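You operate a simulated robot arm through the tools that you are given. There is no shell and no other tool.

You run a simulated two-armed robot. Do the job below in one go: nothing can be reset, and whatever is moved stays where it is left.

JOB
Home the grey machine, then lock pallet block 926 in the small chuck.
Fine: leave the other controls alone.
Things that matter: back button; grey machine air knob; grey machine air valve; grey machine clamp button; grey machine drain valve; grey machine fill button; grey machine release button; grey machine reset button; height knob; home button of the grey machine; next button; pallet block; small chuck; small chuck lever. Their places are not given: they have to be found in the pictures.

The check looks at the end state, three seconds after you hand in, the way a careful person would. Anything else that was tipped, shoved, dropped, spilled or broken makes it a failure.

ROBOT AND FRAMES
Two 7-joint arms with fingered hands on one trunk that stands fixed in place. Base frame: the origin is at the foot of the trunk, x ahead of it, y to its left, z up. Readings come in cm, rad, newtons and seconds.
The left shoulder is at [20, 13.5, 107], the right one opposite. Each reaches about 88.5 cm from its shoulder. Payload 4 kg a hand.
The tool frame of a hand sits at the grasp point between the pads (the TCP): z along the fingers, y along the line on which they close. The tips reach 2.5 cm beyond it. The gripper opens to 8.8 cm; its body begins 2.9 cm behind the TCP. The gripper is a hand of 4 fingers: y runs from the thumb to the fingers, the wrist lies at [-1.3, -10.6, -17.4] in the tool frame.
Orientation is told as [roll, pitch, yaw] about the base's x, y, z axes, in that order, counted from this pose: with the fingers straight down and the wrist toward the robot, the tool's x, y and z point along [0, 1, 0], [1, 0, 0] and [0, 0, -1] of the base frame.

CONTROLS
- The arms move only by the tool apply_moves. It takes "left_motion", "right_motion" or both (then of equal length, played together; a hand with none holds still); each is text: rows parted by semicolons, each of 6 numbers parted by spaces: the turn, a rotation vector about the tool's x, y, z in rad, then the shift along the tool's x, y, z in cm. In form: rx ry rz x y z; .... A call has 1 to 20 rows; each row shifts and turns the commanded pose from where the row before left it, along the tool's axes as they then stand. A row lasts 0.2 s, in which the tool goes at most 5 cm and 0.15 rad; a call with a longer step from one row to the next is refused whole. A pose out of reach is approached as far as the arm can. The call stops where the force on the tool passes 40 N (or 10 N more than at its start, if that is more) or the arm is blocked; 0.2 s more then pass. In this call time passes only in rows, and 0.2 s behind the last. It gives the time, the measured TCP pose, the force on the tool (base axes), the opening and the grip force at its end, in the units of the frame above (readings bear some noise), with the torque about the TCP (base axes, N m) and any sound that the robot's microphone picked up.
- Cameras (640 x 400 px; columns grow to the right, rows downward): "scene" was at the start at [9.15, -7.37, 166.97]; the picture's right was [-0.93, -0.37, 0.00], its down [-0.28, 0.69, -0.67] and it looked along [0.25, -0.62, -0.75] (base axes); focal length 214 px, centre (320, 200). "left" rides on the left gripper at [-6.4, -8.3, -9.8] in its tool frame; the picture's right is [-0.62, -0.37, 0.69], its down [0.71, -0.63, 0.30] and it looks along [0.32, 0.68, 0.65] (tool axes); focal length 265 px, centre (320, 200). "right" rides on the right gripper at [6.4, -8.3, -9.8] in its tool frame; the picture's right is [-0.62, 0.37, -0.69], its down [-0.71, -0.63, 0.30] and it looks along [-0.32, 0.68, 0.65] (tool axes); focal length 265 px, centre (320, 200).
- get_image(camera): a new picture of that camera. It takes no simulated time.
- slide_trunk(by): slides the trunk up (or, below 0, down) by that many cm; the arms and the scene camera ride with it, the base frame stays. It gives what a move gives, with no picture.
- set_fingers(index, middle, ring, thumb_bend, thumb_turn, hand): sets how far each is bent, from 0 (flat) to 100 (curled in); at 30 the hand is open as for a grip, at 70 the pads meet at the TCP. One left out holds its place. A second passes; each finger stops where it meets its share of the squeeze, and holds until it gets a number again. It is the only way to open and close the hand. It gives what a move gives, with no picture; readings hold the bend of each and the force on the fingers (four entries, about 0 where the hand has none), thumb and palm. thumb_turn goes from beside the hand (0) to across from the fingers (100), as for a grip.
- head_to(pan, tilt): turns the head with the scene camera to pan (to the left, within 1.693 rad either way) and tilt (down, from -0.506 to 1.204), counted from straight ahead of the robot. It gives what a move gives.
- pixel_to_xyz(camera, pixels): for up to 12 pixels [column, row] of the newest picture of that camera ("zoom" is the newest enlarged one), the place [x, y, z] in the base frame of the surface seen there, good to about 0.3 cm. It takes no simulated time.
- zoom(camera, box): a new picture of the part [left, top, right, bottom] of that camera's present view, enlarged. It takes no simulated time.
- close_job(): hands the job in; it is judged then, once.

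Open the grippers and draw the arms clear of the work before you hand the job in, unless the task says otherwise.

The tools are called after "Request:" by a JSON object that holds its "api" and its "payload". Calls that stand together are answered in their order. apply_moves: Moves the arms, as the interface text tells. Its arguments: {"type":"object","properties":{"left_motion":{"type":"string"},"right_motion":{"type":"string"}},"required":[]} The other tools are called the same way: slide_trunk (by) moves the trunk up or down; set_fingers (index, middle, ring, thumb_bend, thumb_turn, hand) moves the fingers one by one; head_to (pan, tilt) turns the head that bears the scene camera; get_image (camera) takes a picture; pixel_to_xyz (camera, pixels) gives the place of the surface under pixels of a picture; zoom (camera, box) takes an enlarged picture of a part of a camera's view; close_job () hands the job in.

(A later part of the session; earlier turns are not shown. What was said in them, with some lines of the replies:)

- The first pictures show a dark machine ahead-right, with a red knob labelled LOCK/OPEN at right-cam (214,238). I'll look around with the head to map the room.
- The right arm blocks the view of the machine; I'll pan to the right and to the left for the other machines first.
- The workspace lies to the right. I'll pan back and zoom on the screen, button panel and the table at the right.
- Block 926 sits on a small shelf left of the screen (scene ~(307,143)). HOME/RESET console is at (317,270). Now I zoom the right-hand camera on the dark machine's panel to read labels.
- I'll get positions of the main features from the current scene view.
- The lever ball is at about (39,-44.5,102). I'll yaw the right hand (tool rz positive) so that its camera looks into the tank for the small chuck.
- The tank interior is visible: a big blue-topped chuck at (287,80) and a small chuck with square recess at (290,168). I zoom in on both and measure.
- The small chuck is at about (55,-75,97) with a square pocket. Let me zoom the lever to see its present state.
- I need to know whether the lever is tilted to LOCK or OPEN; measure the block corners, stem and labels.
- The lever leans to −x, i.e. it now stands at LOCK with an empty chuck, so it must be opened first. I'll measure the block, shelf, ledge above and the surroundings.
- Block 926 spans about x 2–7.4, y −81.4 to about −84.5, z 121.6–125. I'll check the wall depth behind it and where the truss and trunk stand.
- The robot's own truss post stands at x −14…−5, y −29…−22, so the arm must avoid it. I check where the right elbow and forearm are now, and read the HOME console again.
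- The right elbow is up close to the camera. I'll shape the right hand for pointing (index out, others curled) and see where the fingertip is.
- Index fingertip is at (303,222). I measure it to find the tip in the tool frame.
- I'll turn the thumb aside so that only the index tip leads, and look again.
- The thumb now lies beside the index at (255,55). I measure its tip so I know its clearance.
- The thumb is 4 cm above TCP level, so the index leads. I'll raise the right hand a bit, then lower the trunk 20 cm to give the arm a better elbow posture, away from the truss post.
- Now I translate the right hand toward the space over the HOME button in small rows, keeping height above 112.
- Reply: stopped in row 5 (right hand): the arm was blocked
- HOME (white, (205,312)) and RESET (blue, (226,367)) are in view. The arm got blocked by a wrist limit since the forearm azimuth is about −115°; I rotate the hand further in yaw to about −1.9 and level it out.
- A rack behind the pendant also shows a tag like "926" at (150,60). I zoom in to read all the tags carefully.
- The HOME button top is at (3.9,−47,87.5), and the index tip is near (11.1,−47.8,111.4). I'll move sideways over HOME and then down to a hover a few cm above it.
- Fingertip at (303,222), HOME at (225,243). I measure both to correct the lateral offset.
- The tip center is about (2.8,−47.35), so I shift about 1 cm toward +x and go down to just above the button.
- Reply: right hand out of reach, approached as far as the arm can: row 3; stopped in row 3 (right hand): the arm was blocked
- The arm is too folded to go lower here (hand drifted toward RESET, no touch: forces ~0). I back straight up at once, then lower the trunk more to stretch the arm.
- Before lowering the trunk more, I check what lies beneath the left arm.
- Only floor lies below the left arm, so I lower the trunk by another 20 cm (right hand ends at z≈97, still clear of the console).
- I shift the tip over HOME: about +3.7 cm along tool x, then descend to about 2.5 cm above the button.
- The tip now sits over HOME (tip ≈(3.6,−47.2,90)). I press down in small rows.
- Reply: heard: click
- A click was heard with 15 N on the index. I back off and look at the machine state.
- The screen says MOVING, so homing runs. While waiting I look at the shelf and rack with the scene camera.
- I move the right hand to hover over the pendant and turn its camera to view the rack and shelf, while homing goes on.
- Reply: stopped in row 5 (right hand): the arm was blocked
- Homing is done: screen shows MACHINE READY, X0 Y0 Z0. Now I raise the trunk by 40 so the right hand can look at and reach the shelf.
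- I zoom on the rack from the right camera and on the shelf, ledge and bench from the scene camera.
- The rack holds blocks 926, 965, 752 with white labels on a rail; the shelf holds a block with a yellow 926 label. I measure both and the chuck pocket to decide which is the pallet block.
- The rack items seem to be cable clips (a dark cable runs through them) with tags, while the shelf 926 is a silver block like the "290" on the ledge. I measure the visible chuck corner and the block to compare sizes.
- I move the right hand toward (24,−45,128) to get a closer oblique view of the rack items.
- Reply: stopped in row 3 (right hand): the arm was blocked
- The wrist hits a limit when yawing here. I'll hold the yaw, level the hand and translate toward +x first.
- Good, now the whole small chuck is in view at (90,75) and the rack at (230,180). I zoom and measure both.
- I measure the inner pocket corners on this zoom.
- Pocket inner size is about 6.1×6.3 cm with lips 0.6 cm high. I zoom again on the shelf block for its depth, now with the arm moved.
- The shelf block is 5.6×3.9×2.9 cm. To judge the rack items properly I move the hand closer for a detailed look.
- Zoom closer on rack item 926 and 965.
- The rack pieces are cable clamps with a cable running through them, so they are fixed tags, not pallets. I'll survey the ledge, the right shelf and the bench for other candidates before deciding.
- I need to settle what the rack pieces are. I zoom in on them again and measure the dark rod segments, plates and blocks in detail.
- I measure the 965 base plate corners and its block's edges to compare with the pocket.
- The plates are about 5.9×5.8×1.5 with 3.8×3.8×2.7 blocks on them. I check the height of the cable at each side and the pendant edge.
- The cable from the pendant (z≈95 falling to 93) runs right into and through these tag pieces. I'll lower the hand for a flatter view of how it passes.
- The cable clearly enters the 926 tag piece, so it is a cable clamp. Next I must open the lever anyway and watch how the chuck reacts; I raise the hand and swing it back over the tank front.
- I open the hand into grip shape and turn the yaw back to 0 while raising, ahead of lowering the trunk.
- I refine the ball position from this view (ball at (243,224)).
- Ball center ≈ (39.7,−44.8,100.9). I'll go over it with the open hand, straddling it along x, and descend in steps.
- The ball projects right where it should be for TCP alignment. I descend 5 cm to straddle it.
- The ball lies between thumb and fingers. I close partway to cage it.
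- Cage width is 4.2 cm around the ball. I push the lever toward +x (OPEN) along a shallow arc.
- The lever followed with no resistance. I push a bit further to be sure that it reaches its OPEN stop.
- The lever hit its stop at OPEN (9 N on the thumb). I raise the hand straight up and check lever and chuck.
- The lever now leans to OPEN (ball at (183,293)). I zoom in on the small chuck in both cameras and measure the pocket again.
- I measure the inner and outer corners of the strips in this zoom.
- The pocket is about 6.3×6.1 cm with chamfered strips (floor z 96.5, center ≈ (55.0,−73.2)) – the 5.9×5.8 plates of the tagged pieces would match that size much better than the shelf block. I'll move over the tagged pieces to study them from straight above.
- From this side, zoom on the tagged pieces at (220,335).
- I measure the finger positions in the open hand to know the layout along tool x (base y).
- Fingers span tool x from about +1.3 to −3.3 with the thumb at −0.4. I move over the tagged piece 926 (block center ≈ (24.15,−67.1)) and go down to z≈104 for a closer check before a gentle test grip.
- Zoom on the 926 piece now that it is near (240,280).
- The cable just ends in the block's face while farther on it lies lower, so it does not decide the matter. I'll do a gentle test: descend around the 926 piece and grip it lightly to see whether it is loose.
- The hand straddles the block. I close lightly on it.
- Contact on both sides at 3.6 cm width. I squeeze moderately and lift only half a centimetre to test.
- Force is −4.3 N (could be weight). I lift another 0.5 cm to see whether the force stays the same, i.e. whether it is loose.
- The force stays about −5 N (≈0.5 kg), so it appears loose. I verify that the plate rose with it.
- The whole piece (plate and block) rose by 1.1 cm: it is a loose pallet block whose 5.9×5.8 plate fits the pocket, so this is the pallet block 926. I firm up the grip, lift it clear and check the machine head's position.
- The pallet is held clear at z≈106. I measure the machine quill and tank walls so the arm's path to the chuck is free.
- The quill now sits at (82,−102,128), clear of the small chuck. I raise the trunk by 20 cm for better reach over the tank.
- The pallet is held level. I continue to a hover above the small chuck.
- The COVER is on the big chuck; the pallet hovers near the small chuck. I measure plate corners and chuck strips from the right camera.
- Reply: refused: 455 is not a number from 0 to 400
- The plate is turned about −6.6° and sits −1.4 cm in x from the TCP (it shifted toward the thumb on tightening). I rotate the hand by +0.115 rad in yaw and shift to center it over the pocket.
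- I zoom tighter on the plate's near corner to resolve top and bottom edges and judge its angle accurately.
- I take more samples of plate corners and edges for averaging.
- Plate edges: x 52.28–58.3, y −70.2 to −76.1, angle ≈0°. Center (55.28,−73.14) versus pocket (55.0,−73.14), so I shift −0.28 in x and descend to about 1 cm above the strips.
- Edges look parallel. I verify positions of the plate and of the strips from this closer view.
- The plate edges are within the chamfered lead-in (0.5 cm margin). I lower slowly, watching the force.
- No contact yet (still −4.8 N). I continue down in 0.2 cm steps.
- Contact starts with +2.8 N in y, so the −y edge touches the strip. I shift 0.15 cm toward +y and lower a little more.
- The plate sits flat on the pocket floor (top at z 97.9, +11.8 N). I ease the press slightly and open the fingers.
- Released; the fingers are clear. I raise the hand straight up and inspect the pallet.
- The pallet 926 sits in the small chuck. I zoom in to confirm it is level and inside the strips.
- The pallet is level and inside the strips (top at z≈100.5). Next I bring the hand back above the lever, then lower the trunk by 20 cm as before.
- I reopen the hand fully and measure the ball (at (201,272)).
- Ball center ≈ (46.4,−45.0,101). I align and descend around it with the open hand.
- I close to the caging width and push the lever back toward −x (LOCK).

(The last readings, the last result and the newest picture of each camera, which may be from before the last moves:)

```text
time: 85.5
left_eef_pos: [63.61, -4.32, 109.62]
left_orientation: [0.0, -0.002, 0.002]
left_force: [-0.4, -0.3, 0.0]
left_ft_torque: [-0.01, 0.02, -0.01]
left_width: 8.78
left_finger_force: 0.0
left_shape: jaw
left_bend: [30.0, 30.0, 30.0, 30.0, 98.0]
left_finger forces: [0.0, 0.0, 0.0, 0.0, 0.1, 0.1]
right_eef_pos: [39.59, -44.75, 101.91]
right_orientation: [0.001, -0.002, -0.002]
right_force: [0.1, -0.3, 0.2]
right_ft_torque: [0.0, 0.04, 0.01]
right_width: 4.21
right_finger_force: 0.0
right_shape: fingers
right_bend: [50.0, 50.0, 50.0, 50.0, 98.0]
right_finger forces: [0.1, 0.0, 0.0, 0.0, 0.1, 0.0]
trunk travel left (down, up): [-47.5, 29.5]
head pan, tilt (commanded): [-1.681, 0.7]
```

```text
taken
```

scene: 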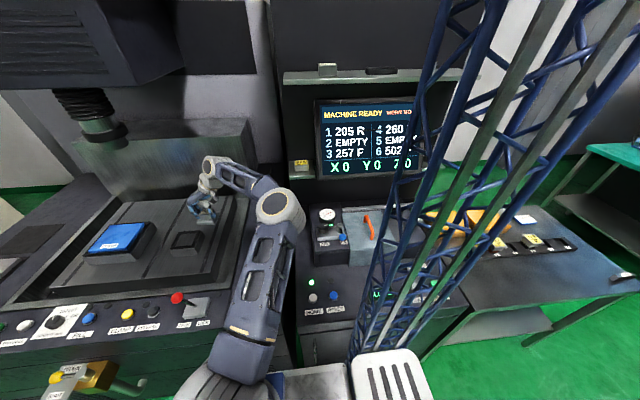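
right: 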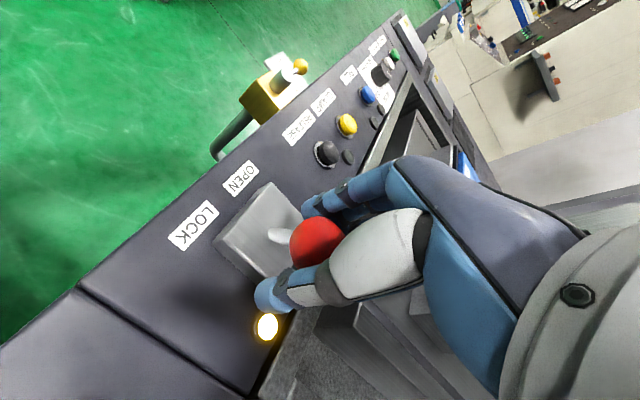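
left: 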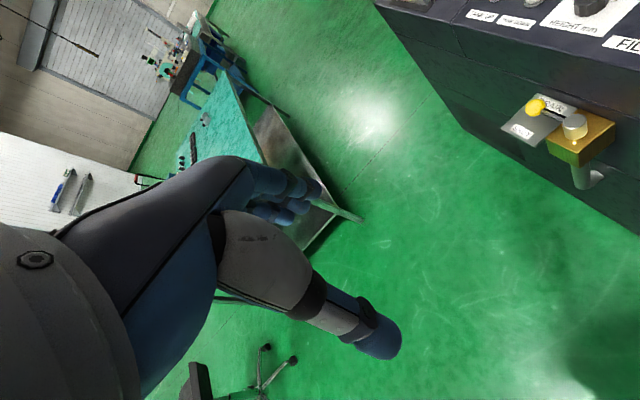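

The indicator lamp beside the lever lit up (267,327): the chuck is locked on a pallet. I nudge slightly more toward LOCK to be certain, then release.

Request:
{"api": "apply_moves", "payload": {"right_motion": "0 0 0 0 -0.4 0.1; 0 0 0 0 -0.4 0.1"}}

Request:
{"api": "set_fingers", "payload": {"hand": "right", "index": 30, "middle": 30, "ring": 30, "thumb_bend": 30}}

Request:
{"api": "get_image", "payload": {"camera": "right"}}

```text
time: 86.1
left_eef_pos: [63.56, -4.25, 109.5]
left_orientation: [0.0, 0.0, 0.002]
left_force: [-0.2, 0.6, 0.3]
left_ft_torque: [0.04, -0.03, 0.02]
left_width: 8.77
left_finger_force: 0.0
left_shape: jaw
left_bend: [30.0, 30.0, 30.0, 30.0, 98.0]
left_finger forces: [0.0, 0.1, 0.0, 0.0, 0.1, 0.0]
right_eef_pos: [38.68, -44.81, 101.68]
right_orientation: [-0.001, -0.002, 0.0]
right_force: [1.4, 1.0, -0.4]
right_ft_torque: [0.0, -0.03, -0.01]
right_width: 4.31
right_finger_force: 0.4
right_shape: fingers
right_bend: [49.0, 50.0, 50.0, 50.0, 98.0]
right_finger forces: [1.3, 0.0, 0.0, 0.0, 0.0, 0.0]
trunk travel left (down, up): [-47.5, 29.5]
head pan, tilt (commanded): [-1.681, 0.7]
```

```text
time: 87.1
left_eef_pos: [63.57, -4.36, 109.57]
left_orientation: [0.0, 0.0, -0.002]
left_force: [0.1, 0.7, 0.6]
left_ft_torque: [0.03, 0.02, 0.01]
left_width: 8.75
left_finger_force: 0.0
left_shape: jaw
left_bend: [30.0, 30.0, 30.0, 30.0, 98.0]
left_finger forces: [0.0, 0.1, 0.1, 0.0, 0.0, 0.0]
right_eef_pos: [38.78, -44.76, 101.58]
right_orientation: [-0.001, -0.002, 0.0]
right_force: [-0.6, 0.2, 0.4]
right_ft_torque: [0.03, 0.03, 0.01]
right_width: 8.48
right_finger_force: 0.0
right_shape: fingers
right_bend: [30.0, 30.0, 30.0, 30.0, 96.0]
right_finger forces: [0.1, 0.0, 0.0, 0.0, 0.1, 0.1]
trunk travel left (down, up): [-47.5, 29.5]
head pan, tilt (commanded): [-1.681, 0.7]
```

```text
taken
```

right: 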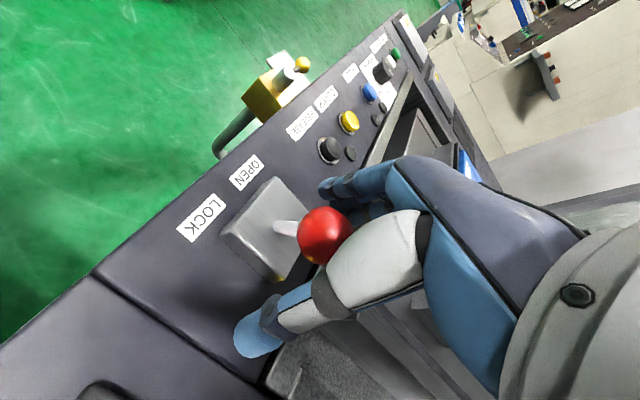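

Hand is open around the ball; I lift straight up clear of it and look at lever, lamp and pallet.

Request:
{"api": "apply_moves", "payload": {"right_motion": "0 0 0 0 0.5 -1.5; 0 0 0 0 0 -4; 0 0 0 0 0 -4.5; 0 0 0 0 0 -4.5; 0 0 0 0 -2 -4; 0 0 0 0 -3 -3"}}

Request:
{"api": "get_image", "payload": {"camera": "right"}}

Request:
{"api": "get_image", "payload": {"camera": "scene"}}

```text
time: 88.5
left_eef_pos: [63.6, -4.35, 109.5]
left_orientation: [0.0, -0.002, 0.001]
left_force: [1.0, 0.8, 0.6]
left_ft_torque: [0.03, 0.0, 0.01]
left_width: 8.76
left_finger_force: 0.0
left_shape: jaw
left_bend: [30.0, 30.0, 30.0, 30.0, 98.0]
left_finger forces: [0.1, 0.1, 0.0, 0.0, 0.0, 0.1]
right_eef_pos: [34.07, -44.87, 123.16]
right_orientation: [0.0, -0.003, 0.001]
right_force: [0.1, -0.2, 0.0]
right_ft_torque: [-0.01, 0.0, 0.01]
right_width: 8.48
right_finger_force: 0.0
right_shape: fingers
right_bend: [30.0, 30.0, 30.0, 30.0, 96.0]
right_finger forces: [0.0, 0.1, 0.1, 0.0, 0.0, 0.0]
trunk travel left (down, up): [-47.5, 29.5]
head pan, tilt (commanded): [-1.681, 0.7]
```

```text
taken
```

right: 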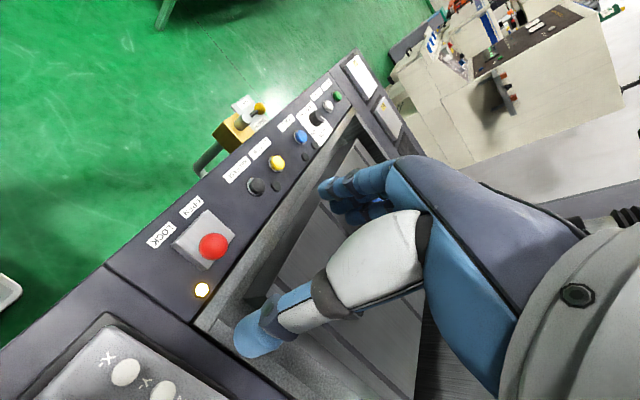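

```text
taken
```

scene: 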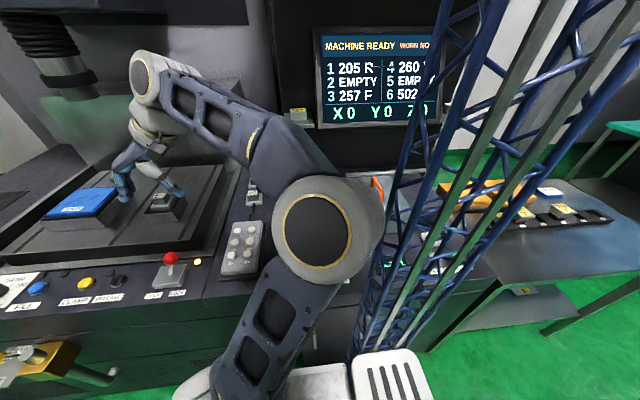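

The lamp glows, the lever stands at LOCK and the screen shows X0 Y0 Z0. I raise the trunk to draw the arms clear and make a last check of chuck, clips and console.

Request:
{"api": "slide_trunk", "payload": {"by": 20}}

Request:
{"api": "apply_moves", "payload": {"right_motion": "0 0 0.13 1 -1 0; 0 0 0.13 1 -1 0; 0 0 0.13 1 -1 0; 0 0 0.13 1 -1 0; 0 0 0.13 1 -1 0"}}

Request:
{"api": "get_image", "payload": {"camera": "right"}}

Request:
{"api": "get_image", "payload": {"camera": "scene"}}

```text
time: 90.6
left_eef_pos: [63.65, -4.25, 129.48]
left_orientation: [0.001, 0.0, 0.0]
left_force: [-0.3, 0.2, 0.3]
left_ft_torque: [-0.02, -0.01, 0.0]
left_width: 8.79
left_finger_force: 0.0
left_shape: jaw
left_bend: [30.0, 30.0, 30.0, 30.0, 98.0]
left_finger forces: [0.1, 0.1, 0.0, 0.0, 0.0, 0.0]
right_eef_pos: [34.17, -44.88, 143.19]
right_orientation: [0.0, -0.001, 0.0]
right_force: [-0.4, 0.1, 0.2]
right_ft_torque: [0.01, 0.01, 0.01]
right_width: 8.45
right_finger_force: 0.2
right_shape: fingers
right_bend: [30.0, 30.0, 30.0, 30.0, 96.0]
right_finger forces: [0.0, 0.0, 0.0, 0.1, 0.0, 0.0]
trunk travel left (down, up): [-67.5, 9.5]
head pan, tilt (commanded): [-1.681, 0.7]
```

```text
time: 91.8
left_eef_pos: [63.58, -4.4, 129.51]
left_orientation: [-0.001, 0.0, -0.001]
left_force: [-0.1, 0.1, 0.4]
left_ft_torque: [0.01, -0.02, -0.01]
left_width: 8.76
left_finger_force: 0.2
left_shape: jaw
left_bend: [30.0, 30.0, 30.0, 30.0, 98.0]
left_finger forces: [0.0, 0.0, 0.1, 0.0, 0.0, 0.0]
right_eef_pos: [30.76, -38.9, 143.15]
right_orientation: [-0.001, -0.002, -0.652]
right_force: [-0.2, -0.2, 0.1]
right_ft_torque: [0.03, 0.03, -0.01]
right_width: 8.47
right_finger_force: 0.0
right_shape: fingers
right_bend: [30.0, 30.0, 30.0, 30.0, 96.0]
right_finger forces: [0.0, 0.0, 0.0, 0.0, 0.0, 0.1]
trunk travel left (down, up): [-67.5, 9.5]
head pan, tilt (commanded): [-1.681, 0.7]
```

```text
taken
```

right: 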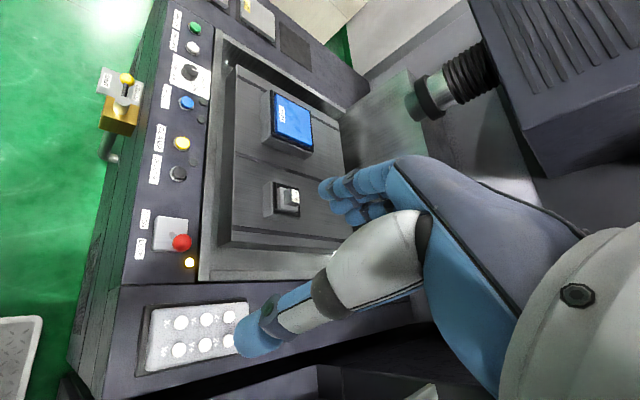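

```text
taken
```

scene: 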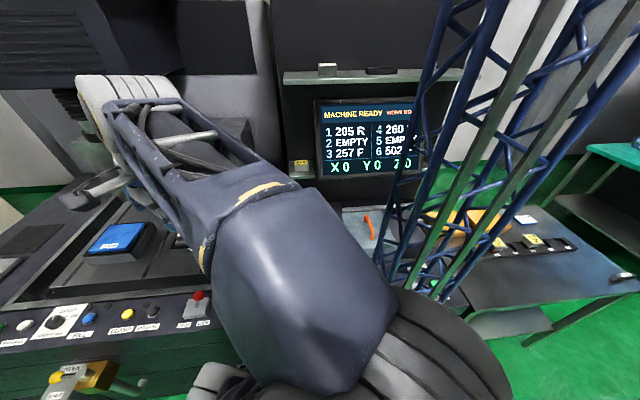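

A last zoom on the chuck, lever and lamp to confirm the final state.

Request:
{"api": "zoom", "payload": {"camera": "right", "box": [120, 150, 340, 290]}}

Request:
{"api": "zoom", "payload": {"camera": "scene", "box": [280, 90, 440, 190]}}

```text
2.86 times, centred on (230, 220) of right
```

zoom: 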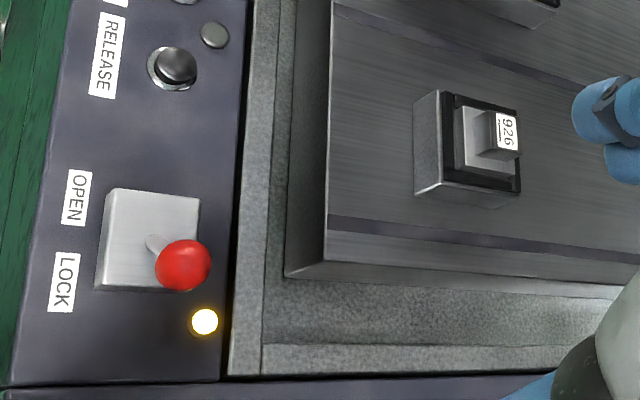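

```text
4.00 times, centred on (360, 140) of scene
```

zoom: 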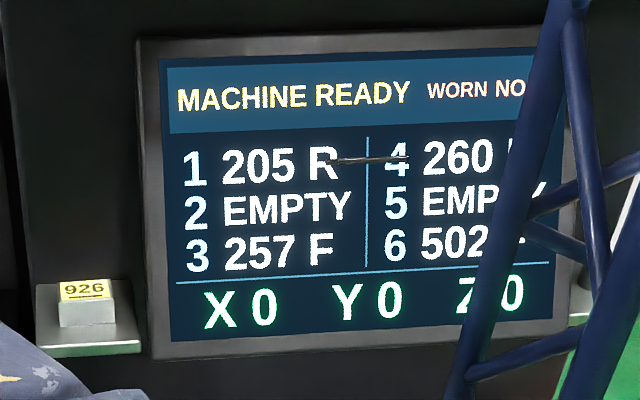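

The machine is homed (X0 Y0 Z0, MACHINE READY), pallet 926 sits in the small chuck, the lever is at LOCK and its lamp is lit. The hands are open and clear, so I hand in.

Request:
{"api": "close_job", "payload": {}}

```text
The job is handed in.
```

The grey machine is homed, and pallet block 926 is locked in the small chuck. I've handed the job in.

- **Homing:** I pressed HOME once. The screen went from MOVING back to MACHINE READY, showing X0 Y0 Z0.
- **Which 926:** Two things carry that number, a white-labelled block on the right-hand panel behind the jog pendant and a yellow-labelled one on the shelf by the screen. I used the white-labelled one because its base fits the chuck pocket, and I left the shelf block alone.
- **Locking:** The chuck lever was at LOCK with the chuck empty, so I moved it to OPEN, seated the pallet flat, and moved it back to LOCK. The lamp beside the lever is now lit; it was off at the start, when the lever was at LOCK on the empty chuck.

I pressed no other buttons and moved no other levers or knobs. At one point my fingertip drifted close to RESET while going down for HOME, but the force readings showed no contact. Both hands are open and the arms are clear of the work.
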